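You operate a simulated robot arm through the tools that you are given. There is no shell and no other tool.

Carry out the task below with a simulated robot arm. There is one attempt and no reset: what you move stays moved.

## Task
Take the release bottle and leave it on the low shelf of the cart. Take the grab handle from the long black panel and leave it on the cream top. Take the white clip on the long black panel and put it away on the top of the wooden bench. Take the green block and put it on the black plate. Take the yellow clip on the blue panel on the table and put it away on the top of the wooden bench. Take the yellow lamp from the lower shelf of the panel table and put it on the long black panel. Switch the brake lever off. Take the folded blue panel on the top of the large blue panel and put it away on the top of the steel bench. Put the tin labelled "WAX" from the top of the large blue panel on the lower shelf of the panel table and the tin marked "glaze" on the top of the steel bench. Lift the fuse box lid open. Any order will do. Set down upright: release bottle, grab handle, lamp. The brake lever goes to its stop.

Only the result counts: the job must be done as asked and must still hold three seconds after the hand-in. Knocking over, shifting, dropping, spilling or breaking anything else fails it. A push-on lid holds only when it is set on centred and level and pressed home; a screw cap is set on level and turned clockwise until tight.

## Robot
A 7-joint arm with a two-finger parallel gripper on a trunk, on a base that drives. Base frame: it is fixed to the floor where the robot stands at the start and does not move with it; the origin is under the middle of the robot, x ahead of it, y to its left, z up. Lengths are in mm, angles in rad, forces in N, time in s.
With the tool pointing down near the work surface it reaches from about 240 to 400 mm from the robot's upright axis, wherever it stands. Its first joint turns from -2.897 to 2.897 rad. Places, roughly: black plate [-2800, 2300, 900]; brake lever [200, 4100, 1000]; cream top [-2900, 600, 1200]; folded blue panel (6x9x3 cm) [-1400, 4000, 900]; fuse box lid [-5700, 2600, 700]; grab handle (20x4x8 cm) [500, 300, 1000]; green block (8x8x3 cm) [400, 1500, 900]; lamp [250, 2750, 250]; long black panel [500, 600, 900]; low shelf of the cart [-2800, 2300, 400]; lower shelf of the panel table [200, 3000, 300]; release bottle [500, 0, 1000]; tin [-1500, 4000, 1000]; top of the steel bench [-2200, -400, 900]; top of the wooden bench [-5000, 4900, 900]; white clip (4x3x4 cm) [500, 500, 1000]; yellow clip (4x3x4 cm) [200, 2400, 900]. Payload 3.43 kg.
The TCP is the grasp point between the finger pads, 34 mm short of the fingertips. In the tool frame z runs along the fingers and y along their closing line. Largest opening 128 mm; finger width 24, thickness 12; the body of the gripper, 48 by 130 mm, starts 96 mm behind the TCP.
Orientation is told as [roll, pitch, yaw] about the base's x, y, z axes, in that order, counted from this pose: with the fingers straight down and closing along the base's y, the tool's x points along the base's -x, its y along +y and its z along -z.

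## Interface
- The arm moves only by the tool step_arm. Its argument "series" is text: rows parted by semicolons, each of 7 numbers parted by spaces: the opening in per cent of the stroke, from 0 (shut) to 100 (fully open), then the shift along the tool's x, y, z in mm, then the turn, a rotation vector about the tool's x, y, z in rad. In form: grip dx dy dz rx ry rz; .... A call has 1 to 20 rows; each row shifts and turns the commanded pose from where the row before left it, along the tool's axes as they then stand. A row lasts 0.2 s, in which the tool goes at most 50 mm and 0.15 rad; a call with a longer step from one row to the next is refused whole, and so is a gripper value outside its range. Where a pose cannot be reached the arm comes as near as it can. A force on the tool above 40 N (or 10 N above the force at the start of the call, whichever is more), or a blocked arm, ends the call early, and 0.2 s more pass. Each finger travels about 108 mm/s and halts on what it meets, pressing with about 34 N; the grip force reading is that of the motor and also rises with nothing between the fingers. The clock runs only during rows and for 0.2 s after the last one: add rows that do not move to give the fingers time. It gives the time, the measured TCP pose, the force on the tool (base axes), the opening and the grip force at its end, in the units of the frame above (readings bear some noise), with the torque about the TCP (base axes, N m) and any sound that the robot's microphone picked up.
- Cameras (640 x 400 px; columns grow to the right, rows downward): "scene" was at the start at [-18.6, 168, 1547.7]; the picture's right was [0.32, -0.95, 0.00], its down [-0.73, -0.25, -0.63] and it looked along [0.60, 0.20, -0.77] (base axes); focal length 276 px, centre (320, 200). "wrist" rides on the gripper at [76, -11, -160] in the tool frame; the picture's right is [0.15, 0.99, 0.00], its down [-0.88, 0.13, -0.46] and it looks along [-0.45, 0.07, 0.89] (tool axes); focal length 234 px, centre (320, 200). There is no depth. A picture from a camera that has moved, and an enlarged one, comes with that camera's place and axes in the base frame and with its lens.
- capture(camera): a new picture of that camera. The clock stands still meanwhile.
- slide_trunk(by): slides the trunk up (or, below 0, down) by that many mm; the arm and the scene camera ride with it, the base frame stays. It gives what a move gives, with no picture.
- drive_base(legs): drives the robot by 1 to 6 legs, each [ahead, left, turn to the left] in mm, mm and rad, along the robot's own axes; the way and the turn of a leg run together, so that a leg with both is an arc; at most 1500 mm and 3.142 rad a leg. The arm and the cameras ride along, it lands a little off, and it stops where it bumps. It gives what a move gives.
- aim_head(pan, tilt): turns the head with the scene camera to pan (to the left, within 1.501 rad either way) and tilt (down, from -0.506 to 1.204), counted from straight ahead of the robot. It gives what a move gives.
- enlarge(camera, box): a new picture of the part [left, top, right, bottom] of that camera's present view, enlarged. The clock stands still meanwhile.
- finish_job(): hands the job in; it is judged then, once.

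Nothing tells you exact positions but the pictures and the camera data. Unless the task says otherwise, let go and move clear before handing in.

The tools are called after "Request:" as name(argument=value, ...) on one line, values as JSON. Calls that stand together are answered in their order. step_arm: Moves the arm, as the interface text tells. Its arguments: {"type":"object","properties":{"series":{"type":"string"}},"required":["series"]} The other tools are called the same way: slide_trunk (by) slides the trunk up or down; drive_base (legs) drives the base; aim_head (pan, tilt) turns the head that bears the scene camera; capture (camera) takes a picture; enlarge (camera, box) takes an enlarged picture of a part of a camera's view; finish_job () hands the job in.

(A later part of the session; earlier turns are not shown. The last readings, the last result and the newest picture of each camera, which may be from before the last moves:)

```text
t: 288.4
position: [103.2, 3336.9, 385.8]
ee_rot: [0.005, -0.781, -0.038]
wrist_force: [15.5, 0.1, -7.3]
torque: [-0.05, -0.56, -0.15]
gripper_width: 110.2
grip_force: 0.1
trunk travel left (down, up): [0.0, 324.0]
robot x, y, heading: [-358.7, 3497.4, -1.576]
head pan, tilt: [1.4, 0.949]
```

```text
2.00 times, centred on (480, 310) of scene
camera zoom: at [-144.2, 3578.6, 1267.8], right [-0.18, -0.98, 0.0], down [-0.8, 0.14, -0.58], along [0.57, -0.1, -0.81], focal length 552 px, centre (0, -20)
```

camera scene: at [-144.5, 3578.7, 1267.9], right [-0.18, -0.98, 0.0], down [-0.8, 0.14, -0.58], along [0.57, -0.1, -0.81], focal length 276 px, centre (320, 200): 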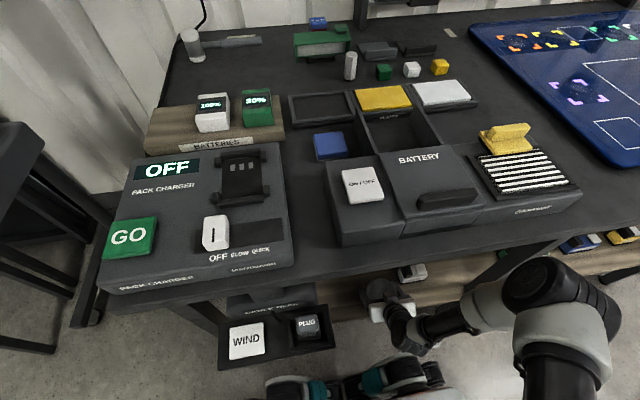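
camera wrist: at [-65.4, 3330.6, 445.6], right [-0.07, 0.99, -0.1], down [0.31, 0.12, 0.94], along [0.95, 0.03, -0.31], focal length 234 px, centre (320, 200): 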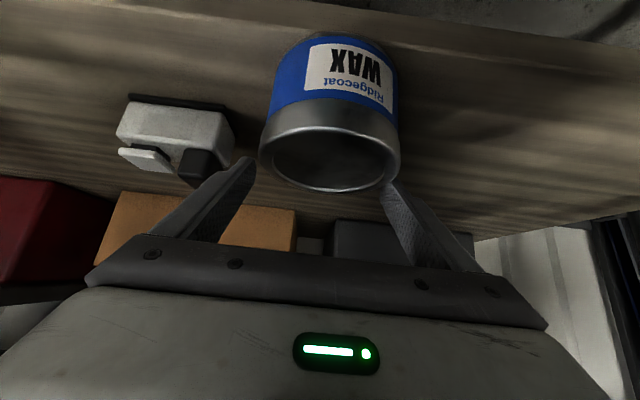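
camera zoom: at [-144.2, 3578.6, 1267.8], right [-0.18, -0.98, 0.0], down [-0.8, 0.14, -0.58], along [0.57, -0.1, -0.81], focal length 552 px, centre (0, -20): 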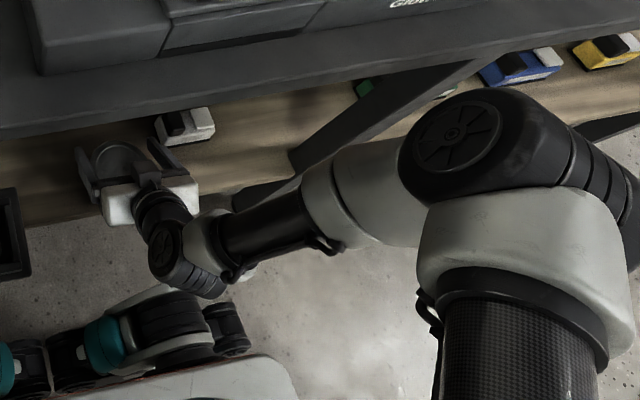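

The wrist is brushing my own front wheel; going further up clears both wheel and tin, then I'll drive away.

Request:
step_arm(series="86 -8.2 0 -5.9 0 0 0;86 -8.2 0 -5.9 0 0 0;86 -8.2 0 -5.9 0 0 0;86 -8.2 0 -5.9 0 0 0;86 -8.2 0 -5.9 0 0 0;86 0 0 0 0 0 0")

Request:
capture(camera="wrist")

```text
t: 289.8
position: [111.5, 3336.6, 435.7]
ee_rot: [0.006, -0.78, -0.041]
wrist_force: [-0.2, 0.4, -0.1]
torque: [0.0, 0.0, 0.02]
gripper_width: 110.0
grip_force: 0.1
trunk travel left (down, up): [0.0, 324.0]
robot x, y, heading: [-359.0, 3499.1, -1.573]
head pan, tilt: [1.4, 0.949]
```

```text
taken
camera wrist: at [-56.6, 3330.8, 495.8], right [-0.07, 0.99, -0.1], down [0.31, 0.12, 0.94], along [0.95, 0.03, -0.32], focal length 234 px, centre (320, 200)
```

wrist: 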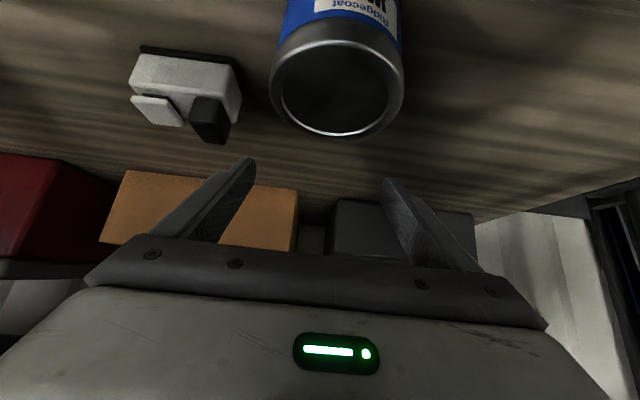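

WAX tin stands on the lower shelf. Backing out and moving along the table to the yellow lamp.

Request:
drive_base(legs=[[0, -330, 0], [1000, 0, 0]])

Request:
capture(camera="scene")

Request:
capture(camera="wrist")

```text
t: 298.3
position: [-244.3, 2325.8, 435.7]
ee_rot: [0.005, -0.78, -0.073]
wrist_force: [-0.6, -0.1, 0.0]
torque: [0.02, -0.01, 0.05]
gripper_width: 110.1
grip_force: 0.0
trunk travel left (down, up): [0.0, 324.0]
robot x, y, heading: [-705.1, 2503.9, -1.61]
head pan, tilt: [1.4, 0.949]
```

```text
taken
camera scene: at [-493.2, 2575.5, 1268.0], right [-0.21, -0.98, 0.0], down [-0.8, 0.17, -0.58], along [0.57, -0.12, -0.81], focal length 276 px, centre (320, 200)
```

scene: 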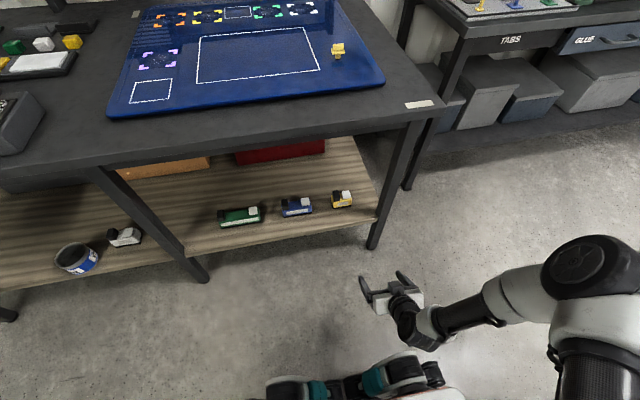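

```text
taken
camera wrist: at [-413.2, 2324.8, 495.7], right [-0.04, 0.99, -0.1], down [0.31, 0.11, 0.94], along [0.95, 0.0, -0.32], focal length 234 px, centre (320, 200)
```

wrist: 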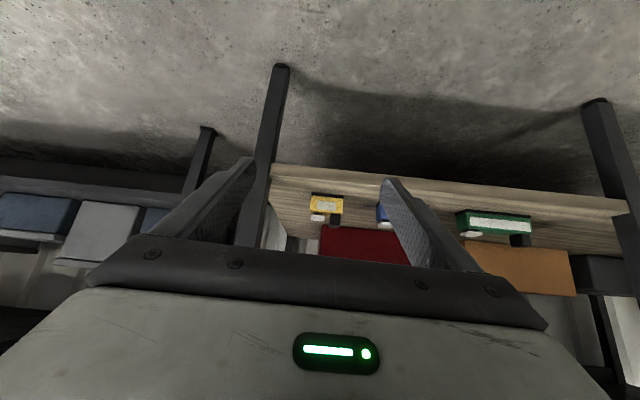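

Request:
enlarge(camera="scene", box=[40, 190, 200, 310])

Request:
enlarge(camera="scene", box=[260, 150, 420, 260])

Request:
enlarge(camera="wrist", box=[240, 130, 420, 260])

```text
3.33 times, centred on (120, 250) of scene
camera zoom: at [-493.2, 2575.5, 1268.0], right [-0.21, -0.98, 0.0], down [-0.8, 0.17, -0.58], along [0.57, -0.12, -0.81], focal length 921 px, centre (987, 33)
```

zoom: 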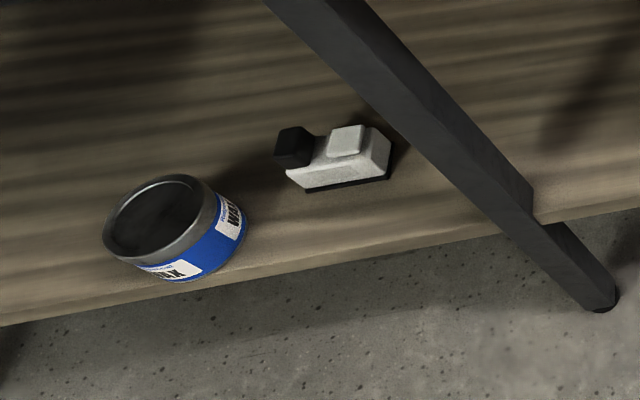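

```text
3.64 times, centred on (340, 205) of scene
camera zoom: at [-493.2, 2575.5, 1268.0], right [-0.21, -0.98, 0.0], down [-0.8, 0.17, -0.58], along [0.57, -0.12, -0.81], focal length 1005 px, centre (247, 182)
```

zoom: 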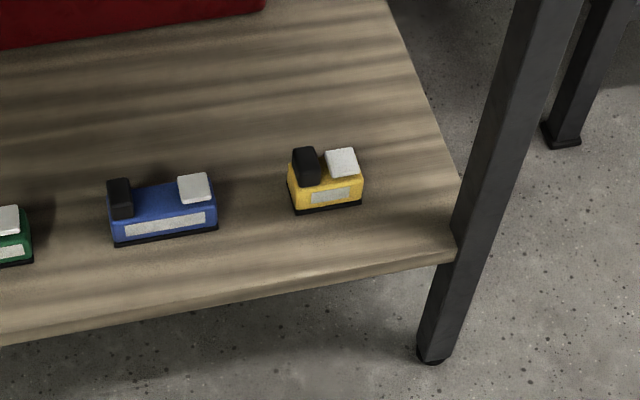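

```text
3.08 times, centred on (330, 195) of wrist
camera zoom: at [-413.2, 2324.8, 495.7], right [-0.04, 0.99, -0.1], down [0.31, 0.11, 0.94], along [0.95, 0.0, -0.32], focal length 720 px, centre (289, 215)
```

zoom: 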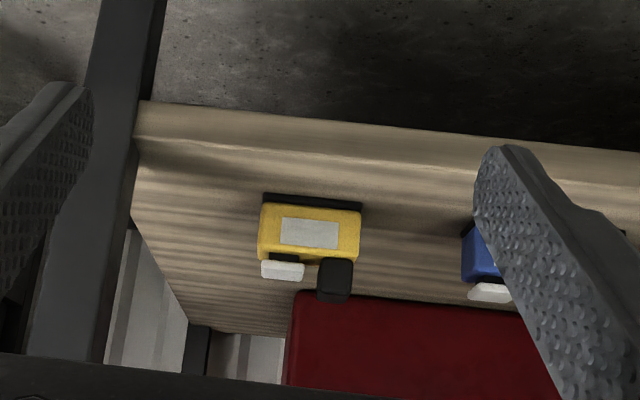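

The yellow lamp lies along y at about (150, 2344), ~83 mm long, 40-ish mm wide. I'll grip it by its ends, with the arm extended further from the wheels.

Request:
drive_base(legs=[[0, 0, 0.04]])

Request:
step_arm(series="90 -14.2 0 14.06 -0.0232 0 -0.0235;90 -14.2 0 14.06 0 0 0;90 -14.2 0 14.06 0 0 0;90 7 0 7.1 0 0 0;90 7 0 7.1 0 0 0;90 0 0 0 0 0 0")

```text
t: 299.1
position: [-238.5, 2343.5, 435.9]
ee_rot: [0.004, -0.779, -0.032]
wrist_force: [-0.7, 0.3, -0.2]
torque: [-0.02, 0.04, -0.02]
gripper_width: 110.4
grip_force: 0.1
trunk travel left (down, up): [0.0, 324.0]
robot x, y, heading: [-704.8, 2503.2, -1.567]
head pan, tilt: [1.4, 0.949]
```

```text
t: 300.5
position: [-177.6, 2344.1, 416.4]
ee_rot: [0.006, -0.779, 0.0]
wrist_force: [0.2, -0.5, -0.3]
torque: [0.01, -0.04, 0.01]
gripper_width: 115.1
grip_force: 0.0
trunk travel left (down, up): [0.0, 324.0]
robot x, y, heading: [-704.6, 2504.6, -1.569]
head pan, tilt: [1.4, 0.949]
```

Request:
drive_base(legs=[[0, 240, 0]])

Request:
enlarge(camera="wrist", box=[200, 50, 440, 200])

Request:
capture(camera="scene")

```text
t: 303.4
position: [62.5, 2343.3, 415.3]
ee_rot: [0.004, -0.78, -0.001]
wrist_force: [-0.1, 0.0, 1.0]
torque: [0.0, 0.01, -0.02]
gripper_width: 115.5
grip_force: 0.1
trunk travel left (down, up): [0.0, 324.0]
robot x, y, heading: [-468.0, 2502.2, -1.571]
head pan, tilt: [1.4, 0.949]
```

```text
2.67 times, centred on (320, 125) of wrist
camera zoom: at [-105.9, 2331.1, 475.7], right [-0.11, 0.99, -0.1], down [0.3, 0.13, 0.94], along [0.95, 0.07, -0.32], focal length 624 px, centre (320, 400)
```

zoom: 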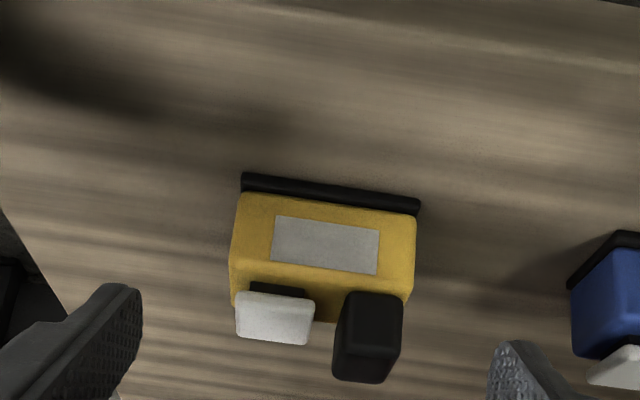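

```text
taken
camera scene: at [-256.0, 2583.9, 1268.0], right [-0.17, -0.99, 0.0], down [-0.8, 0.14, -0.58], along [0.57, -0.1, -0.81], focal length 276 px, centre (320, 200)
```

scene: 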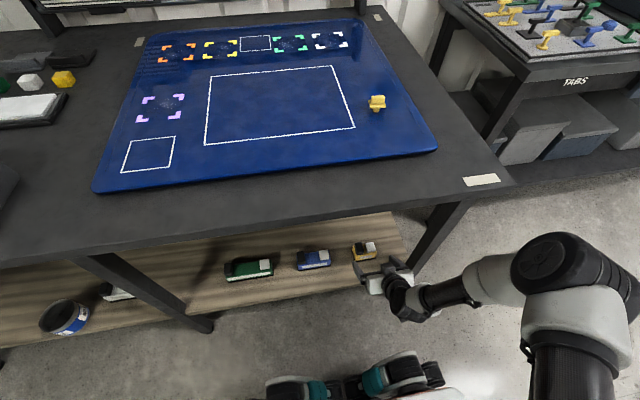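

Request:
step_arm(series="90 -1.2 0 23.7 0 0 0;90 -1.2 0 23.7 0 0 0;90 -1.2 0 23.7 0 0 0;90 -1.2 0 23.7 0 0 0;90 -1.2 0 18 0 0 0;90 0 0 0 0 0 0")

Request:
capture(camera="wrist")

```text
t: 304.9
position: [143.1, 2343.5, 340.3]
ee_rot: [0.006, -0.78, -0.002]
wrist_force: [-0.6, 0.4, 0.3]
torque: [0.02, -0.02, -0.03]
gripper_width: 115.2
grip_force: 0.1
trunk travel left (down, up): [0.0, 324.0]
robot x, y, heading: [-464.6, 2503.9, -1.57]
head pan, tilt: [1.4, 0.949]
```

```text
taken
camera wrist: at [-23.6, 2330.7, 400.6], right [-0.11, 0.99, -0.1], down [0.3, 0.13, 0.94], along [0.95, 0.07, -0.32], focal length 234 px, centre (320, 200)
```

wrist: 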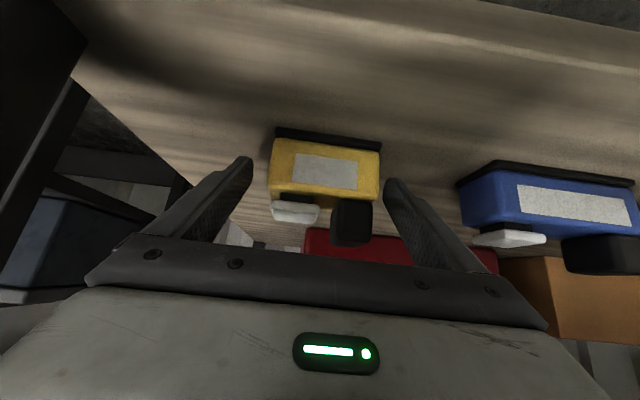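

Request:
step_arm(series="90 0 0 5 0 0 0;75 0 0 0 0 0 0;60 0 0 0 0 0 0;50 0 0 0 0 0 0;50 0 0 0 0 0 0;50 0 0 0 0 0 0")

Request:
capture(camera="wrist")

```text
t: 306.2
position: [148.4, 2343.7, 336.6]
ee_rot: [0.006, -0.781, -0.001]
wrist_force: [-0.2, 1.3, 0.9]
torque: [-0.03, 0.0, 0.05]
gripper_width: 80.1
grip_force: 33.9
trunk travel left (down, up): [0.0, 324.0]
robot x, y, heading: [-461.7, 2502.9, -1.572]
head pan, tilt: [1.4, 0.949]
```

```text
taken
camera wrist: at [-19.8, 2331.0, 397.0], right [-0.11, 0.99, -0.1], down [0.3, 0.13, 0.94], along [0.95, 0.07, -0.32], focal length 234 px, centre (320, 200)
```

wrist: 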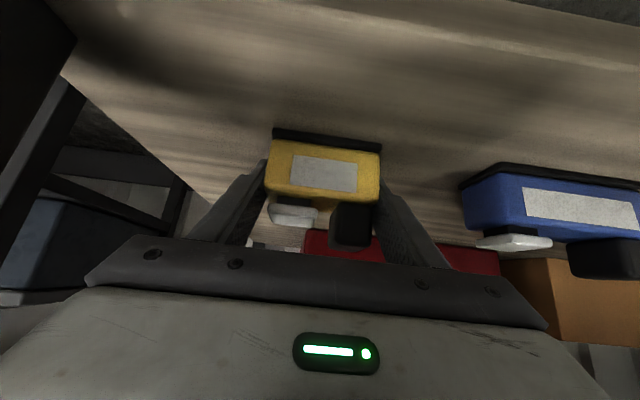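

Gripped. Lifting slightly and driving out from under the table.

Request:
step_arm(series="50 -5 0 -5 0 0 0;50 -10.5 0 -10.7 0 0 0;50 -10.5 0 -10.7 0 0 0;50 -10.5 0 -10.7 0 0 0;50 -10.5 0 -10.7 0 0 0;50 0 0 0 0 0 0")

Request:
drive_base(legs=[[0, -330, 0]])

Request:
capture(camera="wrist")

Request:
capture(camera="scene")

```text
t: 307.6
position: [147.4, 2344.2, 403.9]
ee_rot: [0.005, -0.78, -0.001]
wrist_force: [0.3, -0.2, -1.9]
torque: [-0.01, -0.02, 0.03]
gripper_width: 80.0
grip_force: 33.8
trunk travel left (down, up): [0.0, 324.0]
robot x, y, heading: [-467.5, 2503.7, -1.573]
head pan, tilt: [1.4, 0.949]
```

```text
t: 311.4
position: [-185.7, 2341.1, 404.4]
ee_rot: [0.006, -0.781, -0.005]
wrist_force: [-0.8, 0.3, -2.3]
torque: [-0.02, 0.02, 0.03]
gripper_width: 79.8
grip_force: 33.7
trunk travel left (down, up): [0.0, 324.0]
robot x, y, heading: [-796.3, 2507.1, -1.575]
head pan, tilt: [1.4, 0.949]
```

```text
taken
camera wrist: at [-353.7, 2330.3, 464.0], right [-0.1, 0.99, -0.1], down [0.31, 0.13, 0.94], along [0.95, 0.07, -0.32], focal length 234 px, centre (320, 200)
```

wrist: 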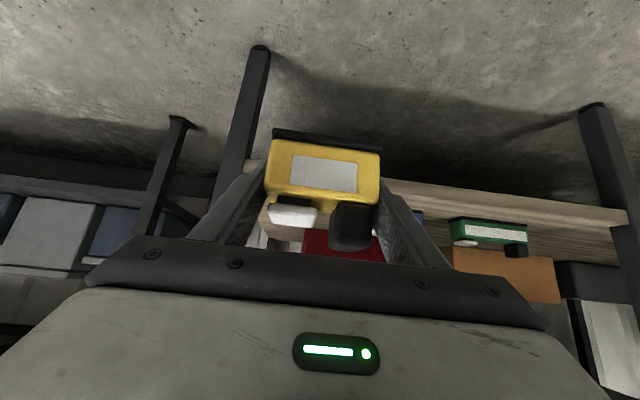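

```text
taken
camera scene: at [-588.3, 2583.5, 1267.9], right [-0.18, -0.98, 0.0], down [-0.8, 0.14, -0.58], along [0.57, -0.1, -0.81], focal length 276 px, centre (320, 200)
```

scene: 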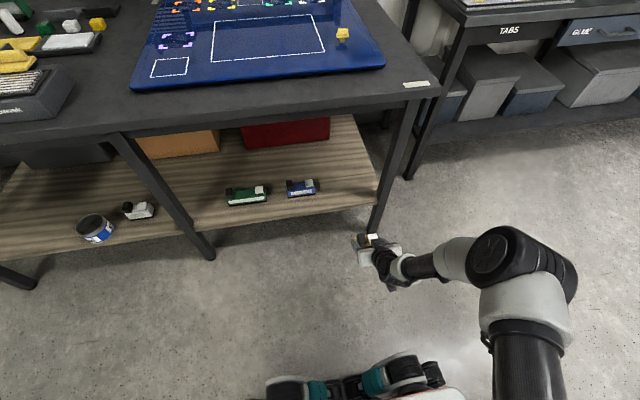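

Next: the lamp goes on the long black panel. Raising trunk and arm, then driving along to that bench.

Request:
slide_trunk(by=275)

Request:
step_arm(series="50 -21 0 -21.3 0 0 0;50 -21 0 -21.3 0 0 0;50 -21 0 -21.3 0 0 0;50 -21 0 -21.3 0 0 0;50 -21 0 -21.3 0 0 0;50 -21 0 -21.3 0 0 0;50 -21 0 -21.3 0 0 0;50 -21 0 -21.3 0 0 0;50 -21 0 -21.3 0 0 0;50 -21 0 -21.3 0 0 0;50 -21 0 -21.3 0 0 0;50 -21 0 -21.3 0 0 0;50 -21 0 -21.3 0 0 0;50 0 0 0 0 0 0")

Request:
drive_base(legs=[[820, 0, 0], [820, 0, 0]])

Request:
aim_head(pan=1.4, tilt=0.75)

Request:
capture(camera="scene")

```text
t: 314.2
position: [-184.9, 2341.4, 678.8]
ee_rot: [0.004, -0.779, -0.008]
wrist_force: [0.1, -0.3, -1.7]
torque: [0.01, 0.02, 0.0]
gripper_width: 79.9
grip_force: 34.0
trunk travel left (down, up): [-275.0, 49.0]
robot x, y, heading: [-798.6, 2501.8, -1.575]
head pan, tilt: [1.4, 0.949]
```

```text
t: 317.2
position: [-187.9, 2339.1, 1066.2]
ee_rot: [0.004, -0.78, -0.008]
wrist_force: [0.4, 0.9, -2.5]
torque: [0.02, -0.01, -0.01]
gripper_width: 79.8
grip_force: 34.0
trunk travel left (down, up): [-275.0, 49.0]
robot x, y, heading: [-800.0, 2504.0, -1.577]
head pan, tilt: [1.4, 0.949]
```

```text
t: 325.6
position: [-218.1, 674.1, 1066.7]
ee_rot: [0.004, -0.78, -0.023]
wrist_force: [-0.7, 1.0, -1.7]
torque: [0.0, -0.02, -0.01]
gripper_width: 80.0
grip_force: 34.2
trunk travel left (down, up): [-275.0, 49.0]
robot x, y, heading: [-824.2, 849.1, -1.59]
head pan, tilt: [1.4, 0.949]
```

```text
t: 326.4
position: [-217.6, 674.1, 1065.3]
ee_rot: [0.005, -0.781, -0.021]
wrist_force: [0.1, 0.0, -2.1]
torque: [-0.02, -0.02, -0.01]
gripper_width: 79.9
grip_force: 34.1
trunk travel left (down, up): [-275.0, 49.0]
robot x, y, heading: [-831.4, 851.6, -1.595]
head pan, tilt: [1.4, 0.75]
```

```text
taken
camera scene: at [-604.4, 923.7, 1558.4], right [-0.19, -0.98, 0.0], down [-0.67, 0.13, -0.73], along [0.72, -0.14, -0.68], focal length 276 px, centre (320, 200)
```

scene: 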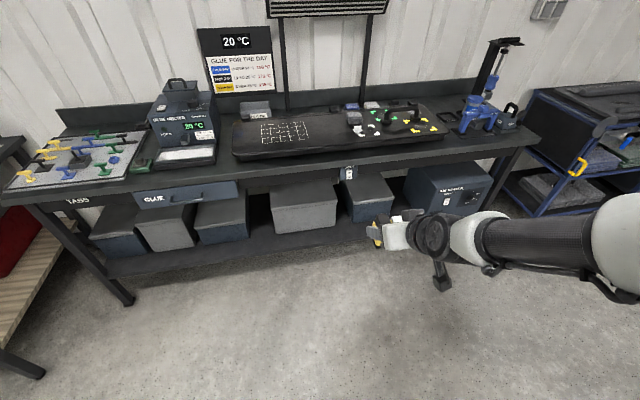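

The free stretch of panel between the grid and the clip is at about (450, 675). Straightening and driving in.

Request:
drive_base(legs=[[15, 0, 0.022], [0, 330, 0], [0, 325, 0]])

Request:
capture(camera="scene")

Request:
capture(camera="wrist")

```text
t: 333.8
position: [438.8, 668.6, 1067.1]
ee_rot: [0.004, -0.78, -0.005]
wrist_force: [0.3, 0.2, -1.5]
torque: [-0.04, -0.01, -0.03]
gripper_width: 79.7
grip_force: 33.7
trunk travel left (down, up): [-275.0, 49.0]
robot x, y, heading: [-174.2, 836.0, -1.579]
head pan, tilt: [1.4, 0.75]
```

```text
taken
camera scene: at [48.4, 911.3, 1558.5], right [-0.17, -0.98, 0.0], down [-0.67, 0.12, -0.73], along [0.72, -0.13, -0.68], focal length 276 px, centre (320, 200)
```

scene: 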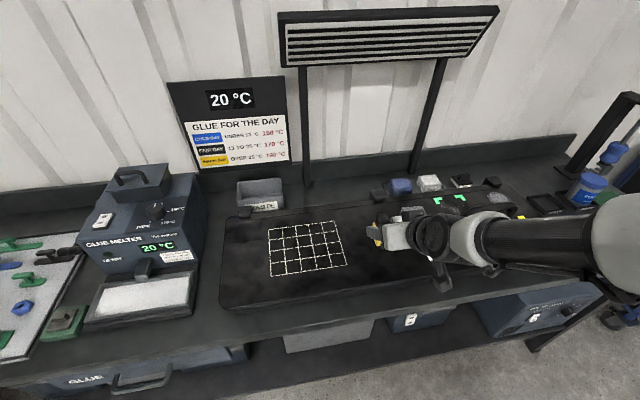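

```text
taken
camera wrist: at [271.2, 657.0, 1126.3], right [-0.1, 0.99, -0.1], down [0.31, 0.13, 0.94], along [0.95, 0.07, -0.32], focal length 234 px, centre (320, 200)
```

wrist: 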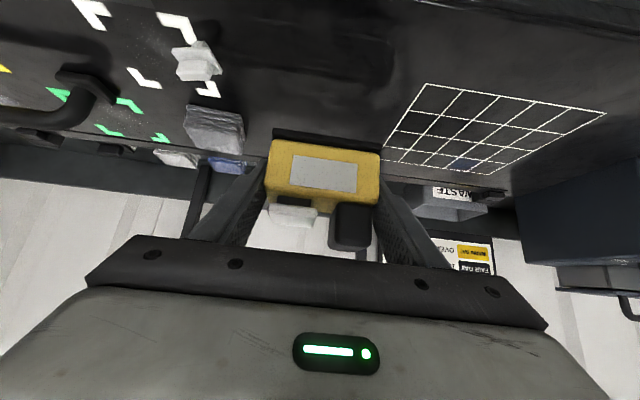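

Request:
step_arm(series="50 -10.7 0 10.5 0 0 0;50 10.5 0 10.7 0 0 0;50 10.5 0 10.7 0 0 0;50 10.5 0 10.7 0 0 0;50 3.5 0 3.6 0 0 0;50 0 0 0 0 0 0")

Request:
enlarge(camera="wrist", box=[200, 60, 440, 220])

```text
t: 335.2
position: [454.2, 669.3, 1015.5]
ee_rot: [0.005, -0.78, -0.004]
wrist_force: [0.3, 0.0, -2.8]
torque: [0.0, 0.0, 0.01]
gripper_width: 79.7
grip_force: 34.0
trunk travel left (down, up): [-275.0, 49.0]
robot x, y, heading: [-172.6, 833.4, -1.575]
head pan, tilt: [1.4, 0.75]
```

```text
2.50 times, centred on (320, 140) of wrist
camera zoom: at [286.3, 657.3, 1075.6], right [-0.1, 0.99, -0.1], down [0.31, 0.13, 0.94], along [0.95, 0.07, -0.32], focal length 585 px, centre (320, 350)
```

zoom: 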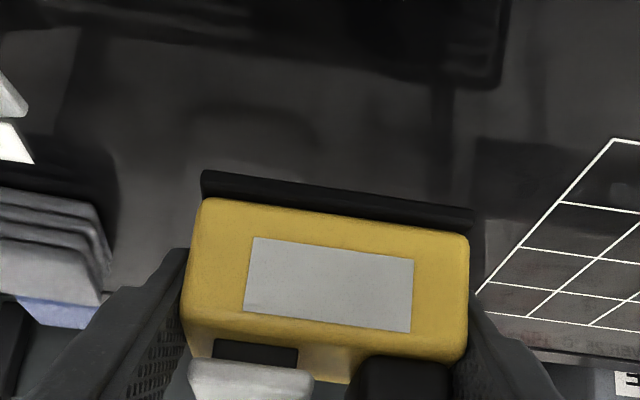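

Lowering in small increments until contact.

Request:
step_arm(series="50 4.2 0 4.3 0 0 0;50 4.2 0 4.3 0 0 0;50 2.8 0 2.8 0 0 0;50 0 0 0 0 0 0")

Request:
step_arm(series="50 2.1 0 2.1 0 0 0;50 2.1 0 2.1 0 0 0;50 0 0 0 0 0 0")

Request:
step_arm(series="50 2.1 0 2.1 0 0 0;50 2.1 0 2.1 0 0 0;50 0 0 0 0 0 0")

```text
t: 336.2
position: [454.5, 667.6, 1000.5]
ee_rot: [0.004, -0.779, -0.005]
wrist_force: [-0.1, 0.9, -2.3]
torque: [-0.03, -0.01, 0.0]
gripper_width: 79.9
grip_force: 33.9
trunk travel left (down, up): [-275.0, 49.0]
robot x, y, heading: [-172.3, 835.2, -1.572]
head pan, tilt: [1.4, 0.75]
```

```text
t: 337.0
position: [453.4, 668.1, 994.1]
ee_rot: [0.006, -0.78, -0.006]
wrist_force: [0.1, 0.0, -2.7]
torque: [-0.01, -0.03, 0.03]
gripper_width: 79.9
grip_force: 34.2
trunk travel left (down, up): [-275.0, 49.0]
robot x, y, heading: [-177.2, 833.9, -1.578]
head pan, tilt: [1.4, 0.75]
```

```text
t: 337.8
position: [454.1, 668.8, 987.9]
ee_rot: [0.007, -0.78, -0.005]
wrist_force: [0.5, -1.1, -2.6]
torque: [-0.04, -0.01, -0.01]
gripper_width: 79.7
grip_force: 34.1
trunk travel left (down, up): [-275.0, 49.0]
robot x, y, heading: [-171.4, 831.7, -1.575]
head pan, tilt: [1.4, 0.75]
```

Request:
step_arm(series="50 2.1 0 2.1 0 0 0;50 2.1 0 2.1 0 0 0;50 0 0 0 0 0 0")

Request:
step_arm(series="50 2.1 0 2.1 0 0 0;50 2.1 0 2.1 0 0 0;50 0 0 0 0 0 0")

Request:
step_arm(series="50 2.1 0 2.1 0 0 0;50 2.1 0 2.1 0 0 0;50 0 0 0 0 0 0")

```text
t: 338.6
position: [453.6, 668.5, 983.3]
ee_rot: [0.005, -0.78, -0.005]
wrist_force: [0.0, -0.7, -1.8]
torque: [-0.01, -0.02, -0.03]
gripper_width: 80.1
grip_force: 33.1
trunk travel left (down, up): [-275.0, 49.0]
robot x, y, heading: [-174.2, 834.5, -1.576]
head pan, tilt: [1.4, 0.75]
```

```text
t: 339.4
position: [455.0, 669.5, 976.0]
ee_rot: [0.004, -0.781, -0.005]
wrist_force: [-1.0, 0.4, -2.9]
torque: [-0.03, 0.01, 0.0]
gripper_width: 79.6
grip_force: 33.6
trunk travel left (down, up): [-275.0, 49.0]
robot x, y, heading: [-171.6, 832.8, -1.571]
head pan, tilt: [1.4, 0.75]
```

```text
t: 340.2
position: [453.3, 667.9, 972.2]
ee_rot: [0.004, -0.782, -0.007]
wrist_force: [0.8, 0.0, -2.3]
torque: [0.01, 0.0, -0.02]
gripper_width: 79.8
grip_force: 34.0
trunk travel left (down, up): [-275.0, 49.0]
robot x, y, heading: [-171.4, 834.9, -1.574]
head pan, tilt: [1.4, 0.75]
```

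Request:
step_arm(series="50 1.75 0 1.8 0 0 0;50 1.75 0 1.8 0 0 0;50 0 0 0 0 0 0")

Request:
step_arm(series="50 1.75 0 1.8 0 0 0;50 1.75 0 1.8 0 0 0;50 0 0 0 0 0 0")

Request:
enlarge(camera="wrist", box=[200, 60, 440, 220])

```text
t: 341.0
position: [454.8, 668.6, 967.0]
ee_rot: [0.004, -0.784, -0.005]
wrist_force: [-0.3, 0.5, 4.5]
torque: [-0.33, 0.22, 0.03]
gripper_width: 79.9
grip_force: 34.3
trunk travel left (down, up): [-275.0, 49.0]
robot x, y, heading: [-172.1, 833.4, -1.573]
head pan, tilt: [1.4, 0.75]
```

```text
t: 341.8
position: [454.2, 668.9, 965.1]
ee_rot: [0.002, -0.788, -0.003]
wrist_force: [-5.2, -1.4, 30.7]
torque: [-0.5, -0.03, -0.08]
gripper_width: 80.2
grip_force: 33.6
trunk travel left (down, up): [-275.0, 49.0]
robot x, y, heading: [-173.7, 831.0, -1.577]
head pan, tilt: [1.4, 0.75]
```

```text
2.50 times, centred on (320, 140) of wrist
camera zoom: at [286.2, 657.6, 1024.4], right [-0.1, 0.99, -0.1], down [0.3, 0.13, 0.95], along [0.95, 0.06, -0.31], focal length 585 px, centre (320, 350)
```

zoom: 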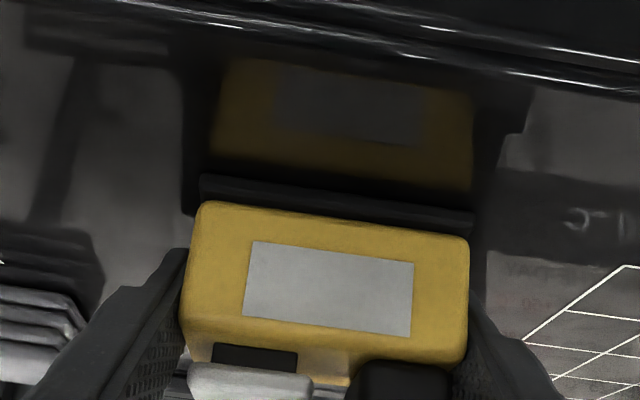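

Lamp rests on the panel (its reflection meets it). Relieving, opening, and rising straight up.

Request:
step_arm(series="50 -2 0 -2.1 0 0 0;66 0 0 0 0 0 0;76 0 0 0 0 0 0;76 0 0 0 0 0 0")

Request:
step_arm(series="76 -7 0 -7.1 0 0 0;76 -14 0 -14.2 0 0 0;76 -14 0 -14.2 0 0 0;76 -14 0 -14.2 0 0 0;76 -14 0 -14.2 0 0 0;76 -14 0 -14.2 0 0 0;76 -14 0 -14.2 0 0 0;76 0 0 0 0 0 0")

Request:
capture(camera="wrist")

Request:
capture(camera="scene")

```text
t: 342.8
position: [453.6, 669.0, 962.7]
ee_rot: [0.006, -0.777, -0.01]
wrist_force: [-4.5, 3.3, 4.7]
torque: [-0.21, 0.04, -0.16]
gripper_width: 96.0
grip_force: 0.2
trunk travel left (down, up): [-275.0, 49.0]
robot x, y, heading: [-174.9, 829.3, -1.572]
head pan, tilt: [1.4, 0.75]
```

```text
t: 344.6
position: [452.8, 668.6, 1093.2]
ee_rot: [0.005, -0.78, -0.004]
wrist_force: [-0.3, -0.6, -0.2]
torque: [-0.01, 0.0, 0.0]
gripper_width: 97.3
grip_force: 0.1
trunk travel left (down, up): [-275.0, 49.0]
robot x, y, heading: [-179.2, 833.8, -1.572]
head pan, tilt: [1.4, 0.75]
```

```text
taken
camera wrist: at [285.7, 657.8, 1153.8], right [-0.1, 0.99, -0.1], down [0.31, 0.13, 0.94], along [0.95, 0.07, -0.32], focal length 234 px, centre (320, 200)
```

wrist: 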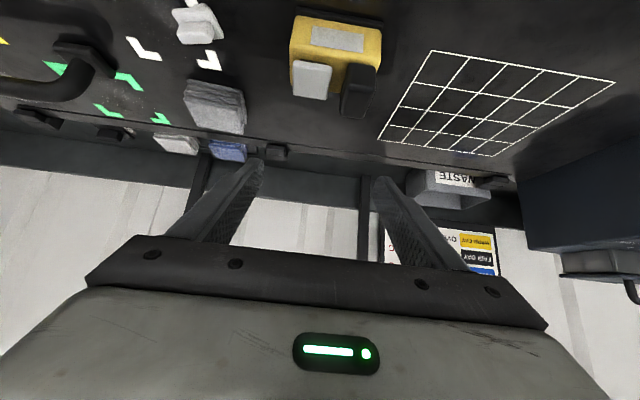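

```text
taken
camera scene: at [48.1, 911.4, 1558.5], right [-0.17, -0.98, 0.0], down [-0.67, 0.12, -0.73], along [0.72, -0.13, -0.68], focal length 276 px, centre (320, 200)
```

scene: 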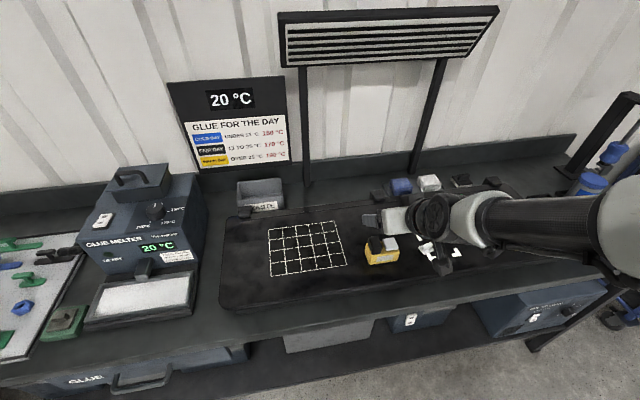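

Lamp placed upright. Now the grab handle: retract, point the tool straight down with the fingers closing across the bar.

Request:
step_arm(series="76 14.2 -8.2 -14.06 0 0 0;76 14.2 -8.2 -14.06 0 0 0;76 14.2 -8.2 -14.06 0 0 0;76 14.2 -8.2 -14.06 0 0 0;76 14.2 -8.2 -14.06 0 0 0;76 14.2 -8.2 -14.06 0 0 0;76 14.2 -8.2 -14.06 0 0 0;76 14.2 -8.2 -14.06 0 0 0;76 14.2 -8.2 -14.06 0 0 0;76 0 0 0 0 0.13 0;76 0 0 0 0 0.13 0;76 0 0 0 0 0.13 0;76 0 0 0 0 0.13 0;76 0 0 0 0 0.13 0;76 0 0 0 0 0.13 0;76 0 0 0 0 0 0")

Request:
step_arm(series="76 0 0 0 0 0 0.13;76 0 0 0 0 0 0.13;76 0 0 0 0 0 0.13;76 0 0 0 0 0 0.13;76 0 0 0 0 0 0.13;76 0 0 0 0 0 0.13;76 0 0 0 0 0 0.13;76 0 0 0 0 0 0.13;76 0 0 0 0 0 0.13;76 0 0 0 0 0 0.13;76 0 0 0 0 0 0.13;76 0 0 0 0 0 0.136;76 0 0 0 0 0 0")

Request:
capture(camera="scene")

```text
t: 348.0
position: [272.8, 594.3, 1092.3]
ee_rot: [0.003, 0.003, 0.0]
wrist_force: [-0.2, 0.0, -0.2]
torque: [0.01, 0.01, 0.01]
gripper_width: 97.3
grip_force: 0.1
trunk travel left (down, up): [-275.0, 49.0]
robot x, y, heading: [-173.6, 834.0, -1.574]
head pan, tilt: [1.4, 0.75]
```

```text
t: 350.8
position: [272.7, 595.6, 1092.2]
ee_rot: [0.002, 0.004, -1.57]
wrist_force: [0.0, 0.2, 0.0]
torque: [-0.01, 0.02, -0.02]
gripper_width: 97.3
grip_force: 0.0
trunk travel left (down, up): [-275.0, 49.0]
robot x, y, heading: [-175.7, 834.0, -1.577]
head pan, tilt: [1.4, 0.75]
```

```text
taken
camera scene: at [48.1, 911.4, 1558.5], right [-0.17, -0.98, 0.0], down [-0.67, 0.12, -0.73], along [0.72, -0.13, -0.68], focal length 276 px, centre (320, 200)
```

scene: 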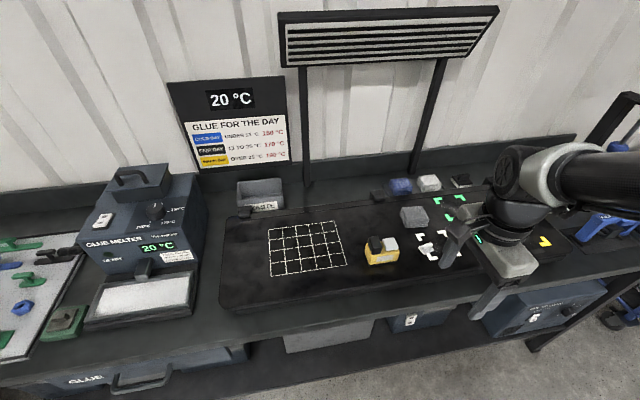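

Request:
drive_base(legs=[[290, 0, 0], [0, 240, 0]])

Request:
capture(camera="scene")

Request:
capture(camera="wrist")

```text
t: 355.3
position: [510.1, 295.6, 1092.0]
ee_rot: [-0.002, 0.002, -1.573]
wrist_force: [-0.3, -0.3, 0.5]
torque: [-0.02, 0.02, 0.03]
gripper_width: 97.3
grip_force: 0.0
trunk travel left (down, up): [-275.0, 49.0]
robot x, y, heading: [65.2, 535.4, -1.579]
head pan, tilt: [1.4, 0.75]
```

```text
taken
camera scene: at [286.5, 612.2, 1558.5], right [-0.18, -0.98, 0.0], down [-0.67, 0.12, -0.73], along [0.72, -0.13, -0.68], focal length 276 px, centre (320, 200)
```

scene: 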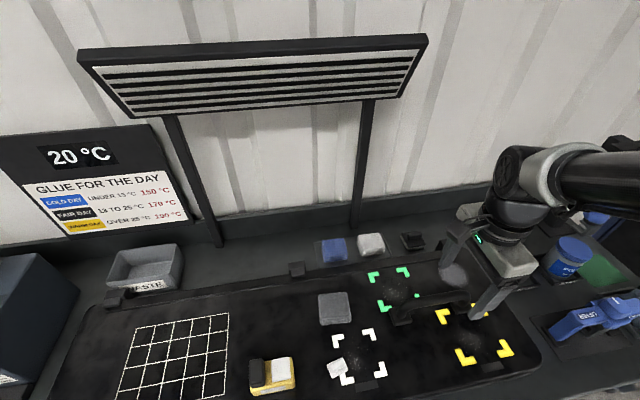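

```text
taken
camera wrist: at [497.7, 369.5, 1252.7], right [0.99, 0.14, 0.0], down [0.13, -0.88, 0.45], along [0.07, -0.45, -0.89], focal length 234 px, centre (320, 200)
```

wrist: 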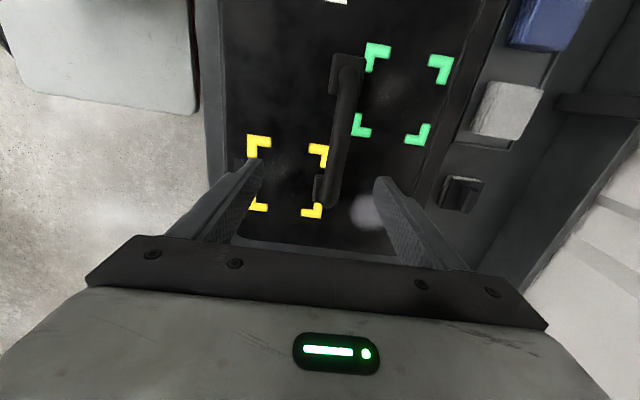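

Request:
step_arm(series="76 7 16 15 0 0 0;76 0 0 20 0 0 0;76 0 0 20 0 0 0;76 0 0 0 0 0 0")

Request:
capture(camera="wrist")

Request:
enlarge(camera="scene", box=[360, 200, 560, 340])

```text
t: 356.3
position: [526.9, 302.9, 1038.5]
ee_rot: [-0.001, 0.003, -1.572]
wrist_force: [0.1, 0.9, 0.0]
torque: [-0.01, 0.01, 0.01]
gripper_width: 97.5
grip_force: 0.0
trunk travel left (down, up): [-275.0, 49.0]
robot x, y, heading: [66.7, 533.0, -1.579]
head pan, tilt: [1.4, 0.75]
```

```text
taken
camera wrist: at [513.9, 376.8, 1199.0], right [0.99, 0.14, 0.0], down [0.13, -0.88, 0.45], along [0.07, -0.45, -0.89], focal length 234 px, centre (320, 200)
```

wrist: 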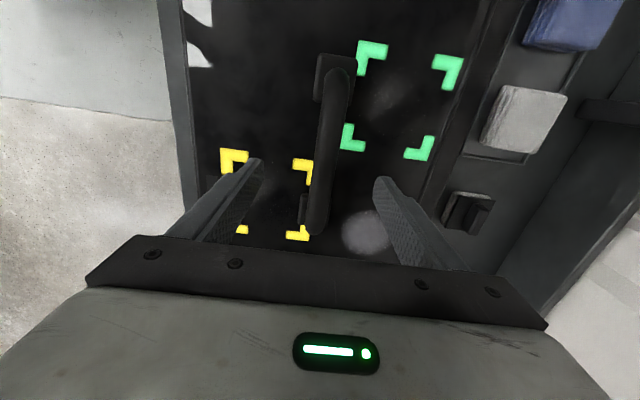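

```text
2.86 times, centred on (460, 270) of scene
camera zoom: at [286.5, 612.2, 1558.5], right [-0.18, -0.98, 0.0], down [-0.67, 0.12, -0.73], along [0.72, -0.13, -0.68], focal length 789 px, centre (-80, 0)
```

zoom: 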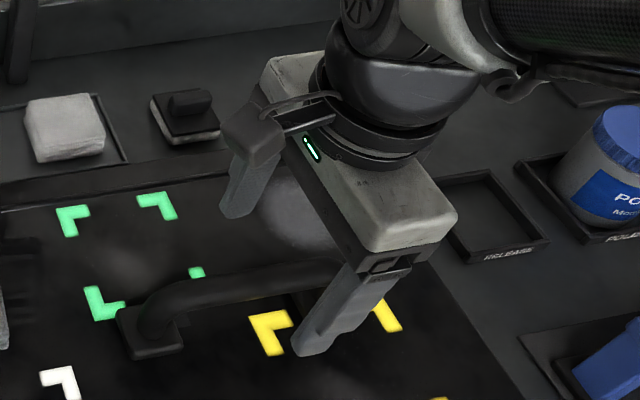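

Request:
step_arm(series="76 0 3 16 0 0 0;76 0 0 16 0 0 0;76 0 0 14 0 0 0;76 0 0 0 0 0 0")

Request:
capture(camera="wrist")

Request:
enlarge(camera="scene", box=[360, 200, 560, 340])

```text
t: 357.3
position: [531.7, 301.3, 992.3]
ee_rot: [0.0, 0.003, -1.573]
wrist_force: [-0.2, -0.2, 0.6]
torque: [0.01, 0.02, 0.0]
gripper_width: 97.3
grip_force: 0.1
trunk travel left (down, up): [-275.0, 49.0]
robot x, y, heading: [66.3, 536.1, -1.582]
head pan, tilt: [1.4, 0.75]
```

```text
taken
camera wrist: at [518.0, 376.2, 1152.2], right [0.99, 0.14, 0.0], down [0.13, -0.88, 0.45], along [0.07, -0.45, -0.89], focal length 234 px, centre (320, 200)
```

wrist: 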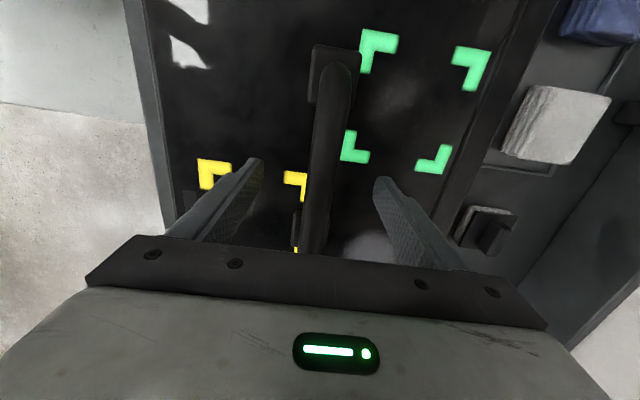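

```text
2.86 times, centred on (460, 270) of scene
camera zoom: at [286.5, 612.2, 1558.5], right [-0.18, -0.98, 0.0], down [-0.67, 0.12, -0.73], along [0.72, -0.13, -0.68], focal length 789 px, centre (-80, 0)
```

zoom: 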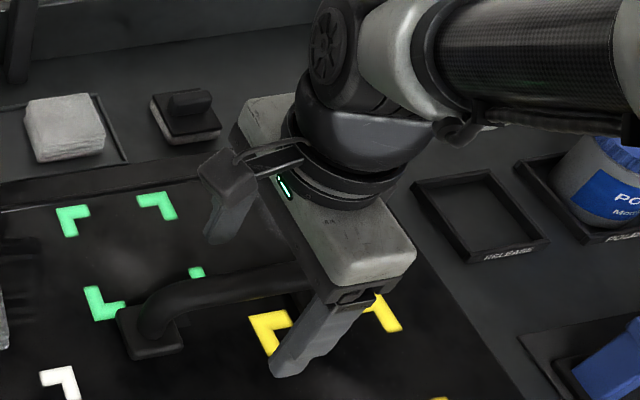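

Bar is between the fingers. Closing.

Request:
step_arm(series="50 0 0 0 0 0 0;30 0 0 0 0 0 0;10 0 0 0 0 0 0;10 0 0 0 0 0 0;10 0 0 0 0 0 0")

Request:
step_arm(series="10 0 0 -8 0 0 0;10 0 0 -20 0 0 0;10 0 0 -25 0 0 0;10 0 0 -25 0 0 0;10 0 0 -25 0 0 0;10 0 0 0 0 0 0")

Request:
capture(camera="scene")

Request:
capture(camera="wrist")

```text
t: 358.5
position: [531.5, 301.3, 992.8]
ee_rot: [0.001, 0.002, -1.573]
wrist_force: [-0.2, 1.0, -0.1]
torque: [0.0, -0.02, -0.03]
gripper_width: 20.8
grip_force: 34.0
trunk travel left (down, up): [-275.0, 49.0]
robot x, y, heading: [64.0, 533.8, -1.581]
head pan, tilt: [1.4, 0.75]
```

```text
t: 359.9
position: [530.0, 302.3, 1095.3]
ee_rot: [0.0, 0.001, -1.573]
wrist_force: [-0.8, -0.1, -1.0]
torque: [-0.03, -0.02, 0.02]
gripper_width: 21.2
grip_force: 34.4
trunk travel left (down, up): [-275.0, 49.0]
robot x, y, heading: [64.4, 529.5, -1.578]
head pan, tilt: [1.4, 0.75]
```

```text
taken
camera scene: at [286.5, 612.2, 1558.5], right [-0.18, -0.98, 0.0], down [-0.67, 0.12, -0.73], along [0.72, -0.13, -0.68], focal length 276 px, centre (320, 200)
```

scene: 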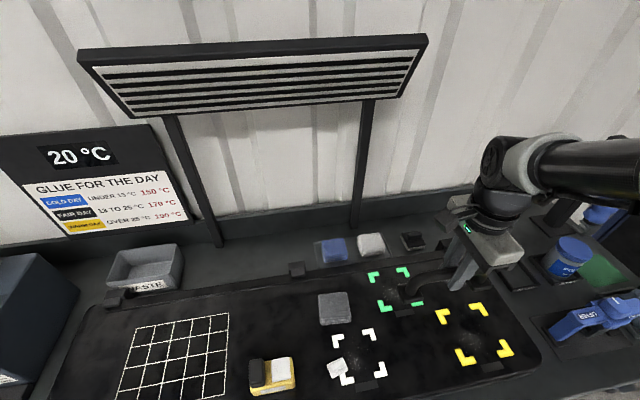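

```text
taken
camera wrist: at [517.8, 377.1, 1255.4], right [0.99, 0.14, 0.0], down [0.13, -0.88, 0.45], along [0.07, -0.45, -0.89], focal length 234 px, centre (320, 200)
```

wrist: 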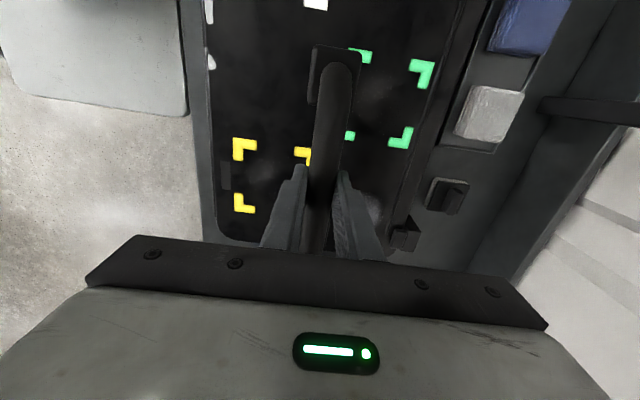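

Handle lifted cleanly. Now carrying it toward the cream-topped trolley; backing off, raising, turning so my left side faces it.

Request:
drive_base(legs=[[0, -800, 0], [0, 0, 1.57], [0, 0, 1.575]])

Request:
slide_trunk(by=49)

Request:
step_arm(series="10 0 0 -25 0 0 0;10 0 0 -25 0 0 0;10 0 0 -25 0 0 0;10 0 0 -25 0 0 0;10 0 0 -25 0 0 0;10 0 0 -25 0 0 0;10 0 0 0 0 0 0")

Request:
aim_head(pan=1.4, tilt=0.3)

Request:
capture(camera="scene")

```text
t: 375.9
position: [-1202.0, 799.0, 1094.9]
ee_rot: [0.0, 0.003, 1.534]
wrist_force: [0.1, 0.0, 0.3]
torque: [0.0, -0.01, 0.03]
gripper_width: 21.0
grip_force: 34.1
trunk travel left (down, up): [-275.0, 49.0]
robot x, y, heading: [-746.7, 546.5, 1.523]
head pan, tilt: [1.4, 0.75]
```

```text
t: 376.8
position: [-1201.5, 799.0, 1144.6]
ee_rot: [0.0, 0.004, 1.534]
wrist_force: [0.0, 0.6, -1.5]
torque: [0.03, 0.03, -0.01]
gripper_width: 21.0
grip_force: 34.3
trunk travel left (down, up): [-324.0, 0.0]
robot x, y, heading: [-744.8, 550.2, 1.525]
head pan, tilt: [1.4, 0.75]
```

```text
t: 378.4
position: [-1201.7, 800.0, 1295.0]
ee_rot: [-0.002, 0.003, 1.533]
wrist_force: [-0.2, 0.2, -0.6]
torque: [0.0, -0.01, 0.03]
gripper_width: 20.9
grip_force: 34.0
trunk travel left (down, up): [-324.0, 0.0]
robot x, y, heading: [-743.6, 548.6, 1.526]
head pan, tilt: [1.4, 0.75]
```

```text
t: 379.3
position: [-1202.5, 800.4, 1295.0]
ee_rot: [0.0, 0.003, 1.533]
wrist_force: [0.1, 0.5, -2.0]
torque: [-0.02, -0.03, -0.02]
gripper_width: 21.2
grip_force: 34.2
trunk travel left (down, up): [-324.0, 0.0]
robot x, y, heading: [-747.2, 549.1, 1.528]
head pan, tilt: [1.4, 0.3]
```

```text
taken
camera scene: at [-980.7, 490.4, 1647.8], right [0.21, 0.98, 0.0], down [0.29, -0.06, -0.95], along [-0.93, 0.2, -0.3], focal length 276 px, centre (320, 200)
```

scene: 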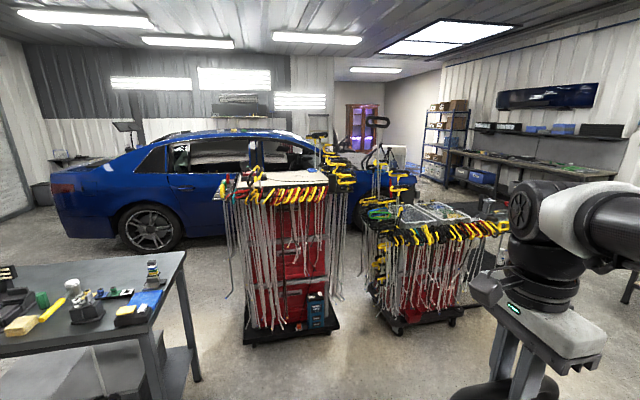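

Request:
enlarge(camera="scene", box=[200, 130, 380, 250])

Request:
enlarge(camera="scene", box=[200, 200, 400, 350])

```text
3.33 times, centred on (290, 190) of scene
camera zoom: at [-980.7, 490.4, 1647.8], right [0.21, 0.98, 0.0], down [0.29, -0.06, -0.95], along [-0.93, 0.2, -0.3], focal length 921 px, centre (420, 233)
```

zoom: 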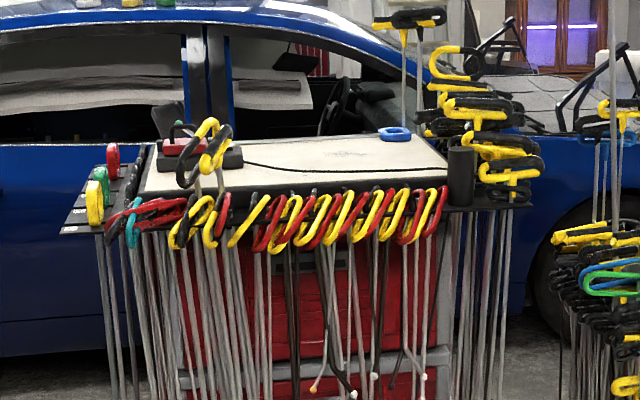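

```text
2.67 times, centred on (300, 275) of scene
camera zoom: at [-980.7, 490.4, 1647.8], right [0.21, 0.98, 0.0], down [0.29, -0.06, -0.95], along [-0.93, 0.2, -0.3], focal length 737 px, centre (373, 0)
```

zoom: 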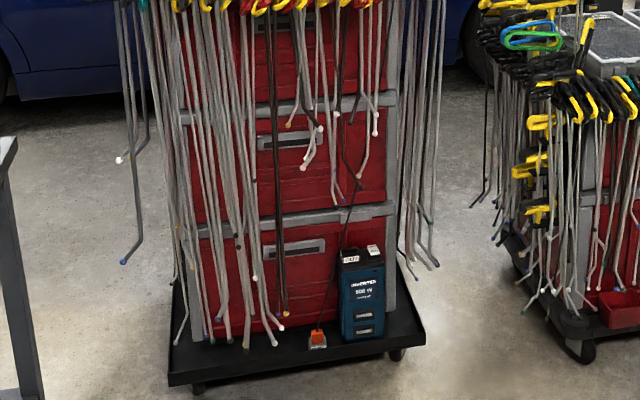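

The trolley's top has free space in its front-left part, but the steel bench crowds a left-side approach. I'll swing the arm over the front to my right side instead, where no mast gets in the way.

Request:
step_arm(series="10 -40.8 -25.4 0 0 0 0;10 -38.2 -28.9 0 0 0 0;10 -35.4 -32.4 0 0 0 0;10 -32.3 -35.5 0 0 0 0;10 -28.9 -38.3 0 0 0 0;10 -25.3 -40.8 0 0 0 0;10 -21.4 -43 0 0 0 0;10 -17.3 -44.8 0 0 0 0;10 -13.1 -46.2 0 0 0 0;10 -8.9 -47.2 0 0 0 0;10 -4.4 -47.8 0 0 0 0;10 0 -48 0 0 0 0;10 0 0 0 0 0 0")

Request:
step_arm(series="10 4.4 -47.8 0 0 0 0;10 8.8 -47.2 0 0 0 0;10 13.1 -46.2 0 0 0 0;10 17.3 -44.8 0 0 0 0;10 21.3 -43 0 0 0 0;10 25.2 -40.8 0 0 0 0;10 28.9 -38.3 0 0 0 0;10 32.2 -35.5 0 0 0 0;10 35.4 -32.4 0 0 0 0;10 38.1 -28.9 0 0 0 0;10 40.7 -25.4 0 0 0 0;10 0 0 0 0 0 0")

Request:
capture(camera="wrist")

```text
t: 382.1
position: [-712.3, 1049.1, 1295.3]
ee_rot: [0.0, 0.004, 1.535]
wrist_force: [0.0, 0.5, -0.9]
torque: [0.0, 0.0, 0.01]
gripper_width: 21.0
grip_force: 34.0
trunk travel left (down, up): [-324.0, 0.0]
robot x, y, heading: [-746.9, 548.1, 1.524]
head pan, tilt: [1.4, 0.3]
```

```text
t: 384.7
position: [-294.9, 766.5, 1292.8]
ee_rot: [0.0, 0.003, 1.534]
wrist_force: [-0.6, -0.4, -0.8]
torque: [0.02, -0.04, -0.02]
gripper_width: 20.8
grip_force: 34.5
trunk travel left (down, up): [-324.0, 0.0]
robot x, y, heading: [-745.5, 551.7, 1.526]
head pan, tilt: [1.4, 0.3]
```

```text
taken
camera wrist: at [-288.3, 691.2, 1453.1], right [-0.99, -0.11, 0.0], down [-0.1, 0.89, 0.45], along [-0.05, 0.45, -0.89], focal length 234 px, centre (320, 200)
```

wrist: 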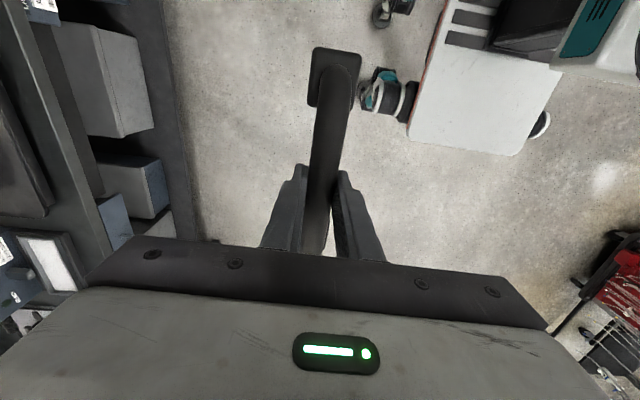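

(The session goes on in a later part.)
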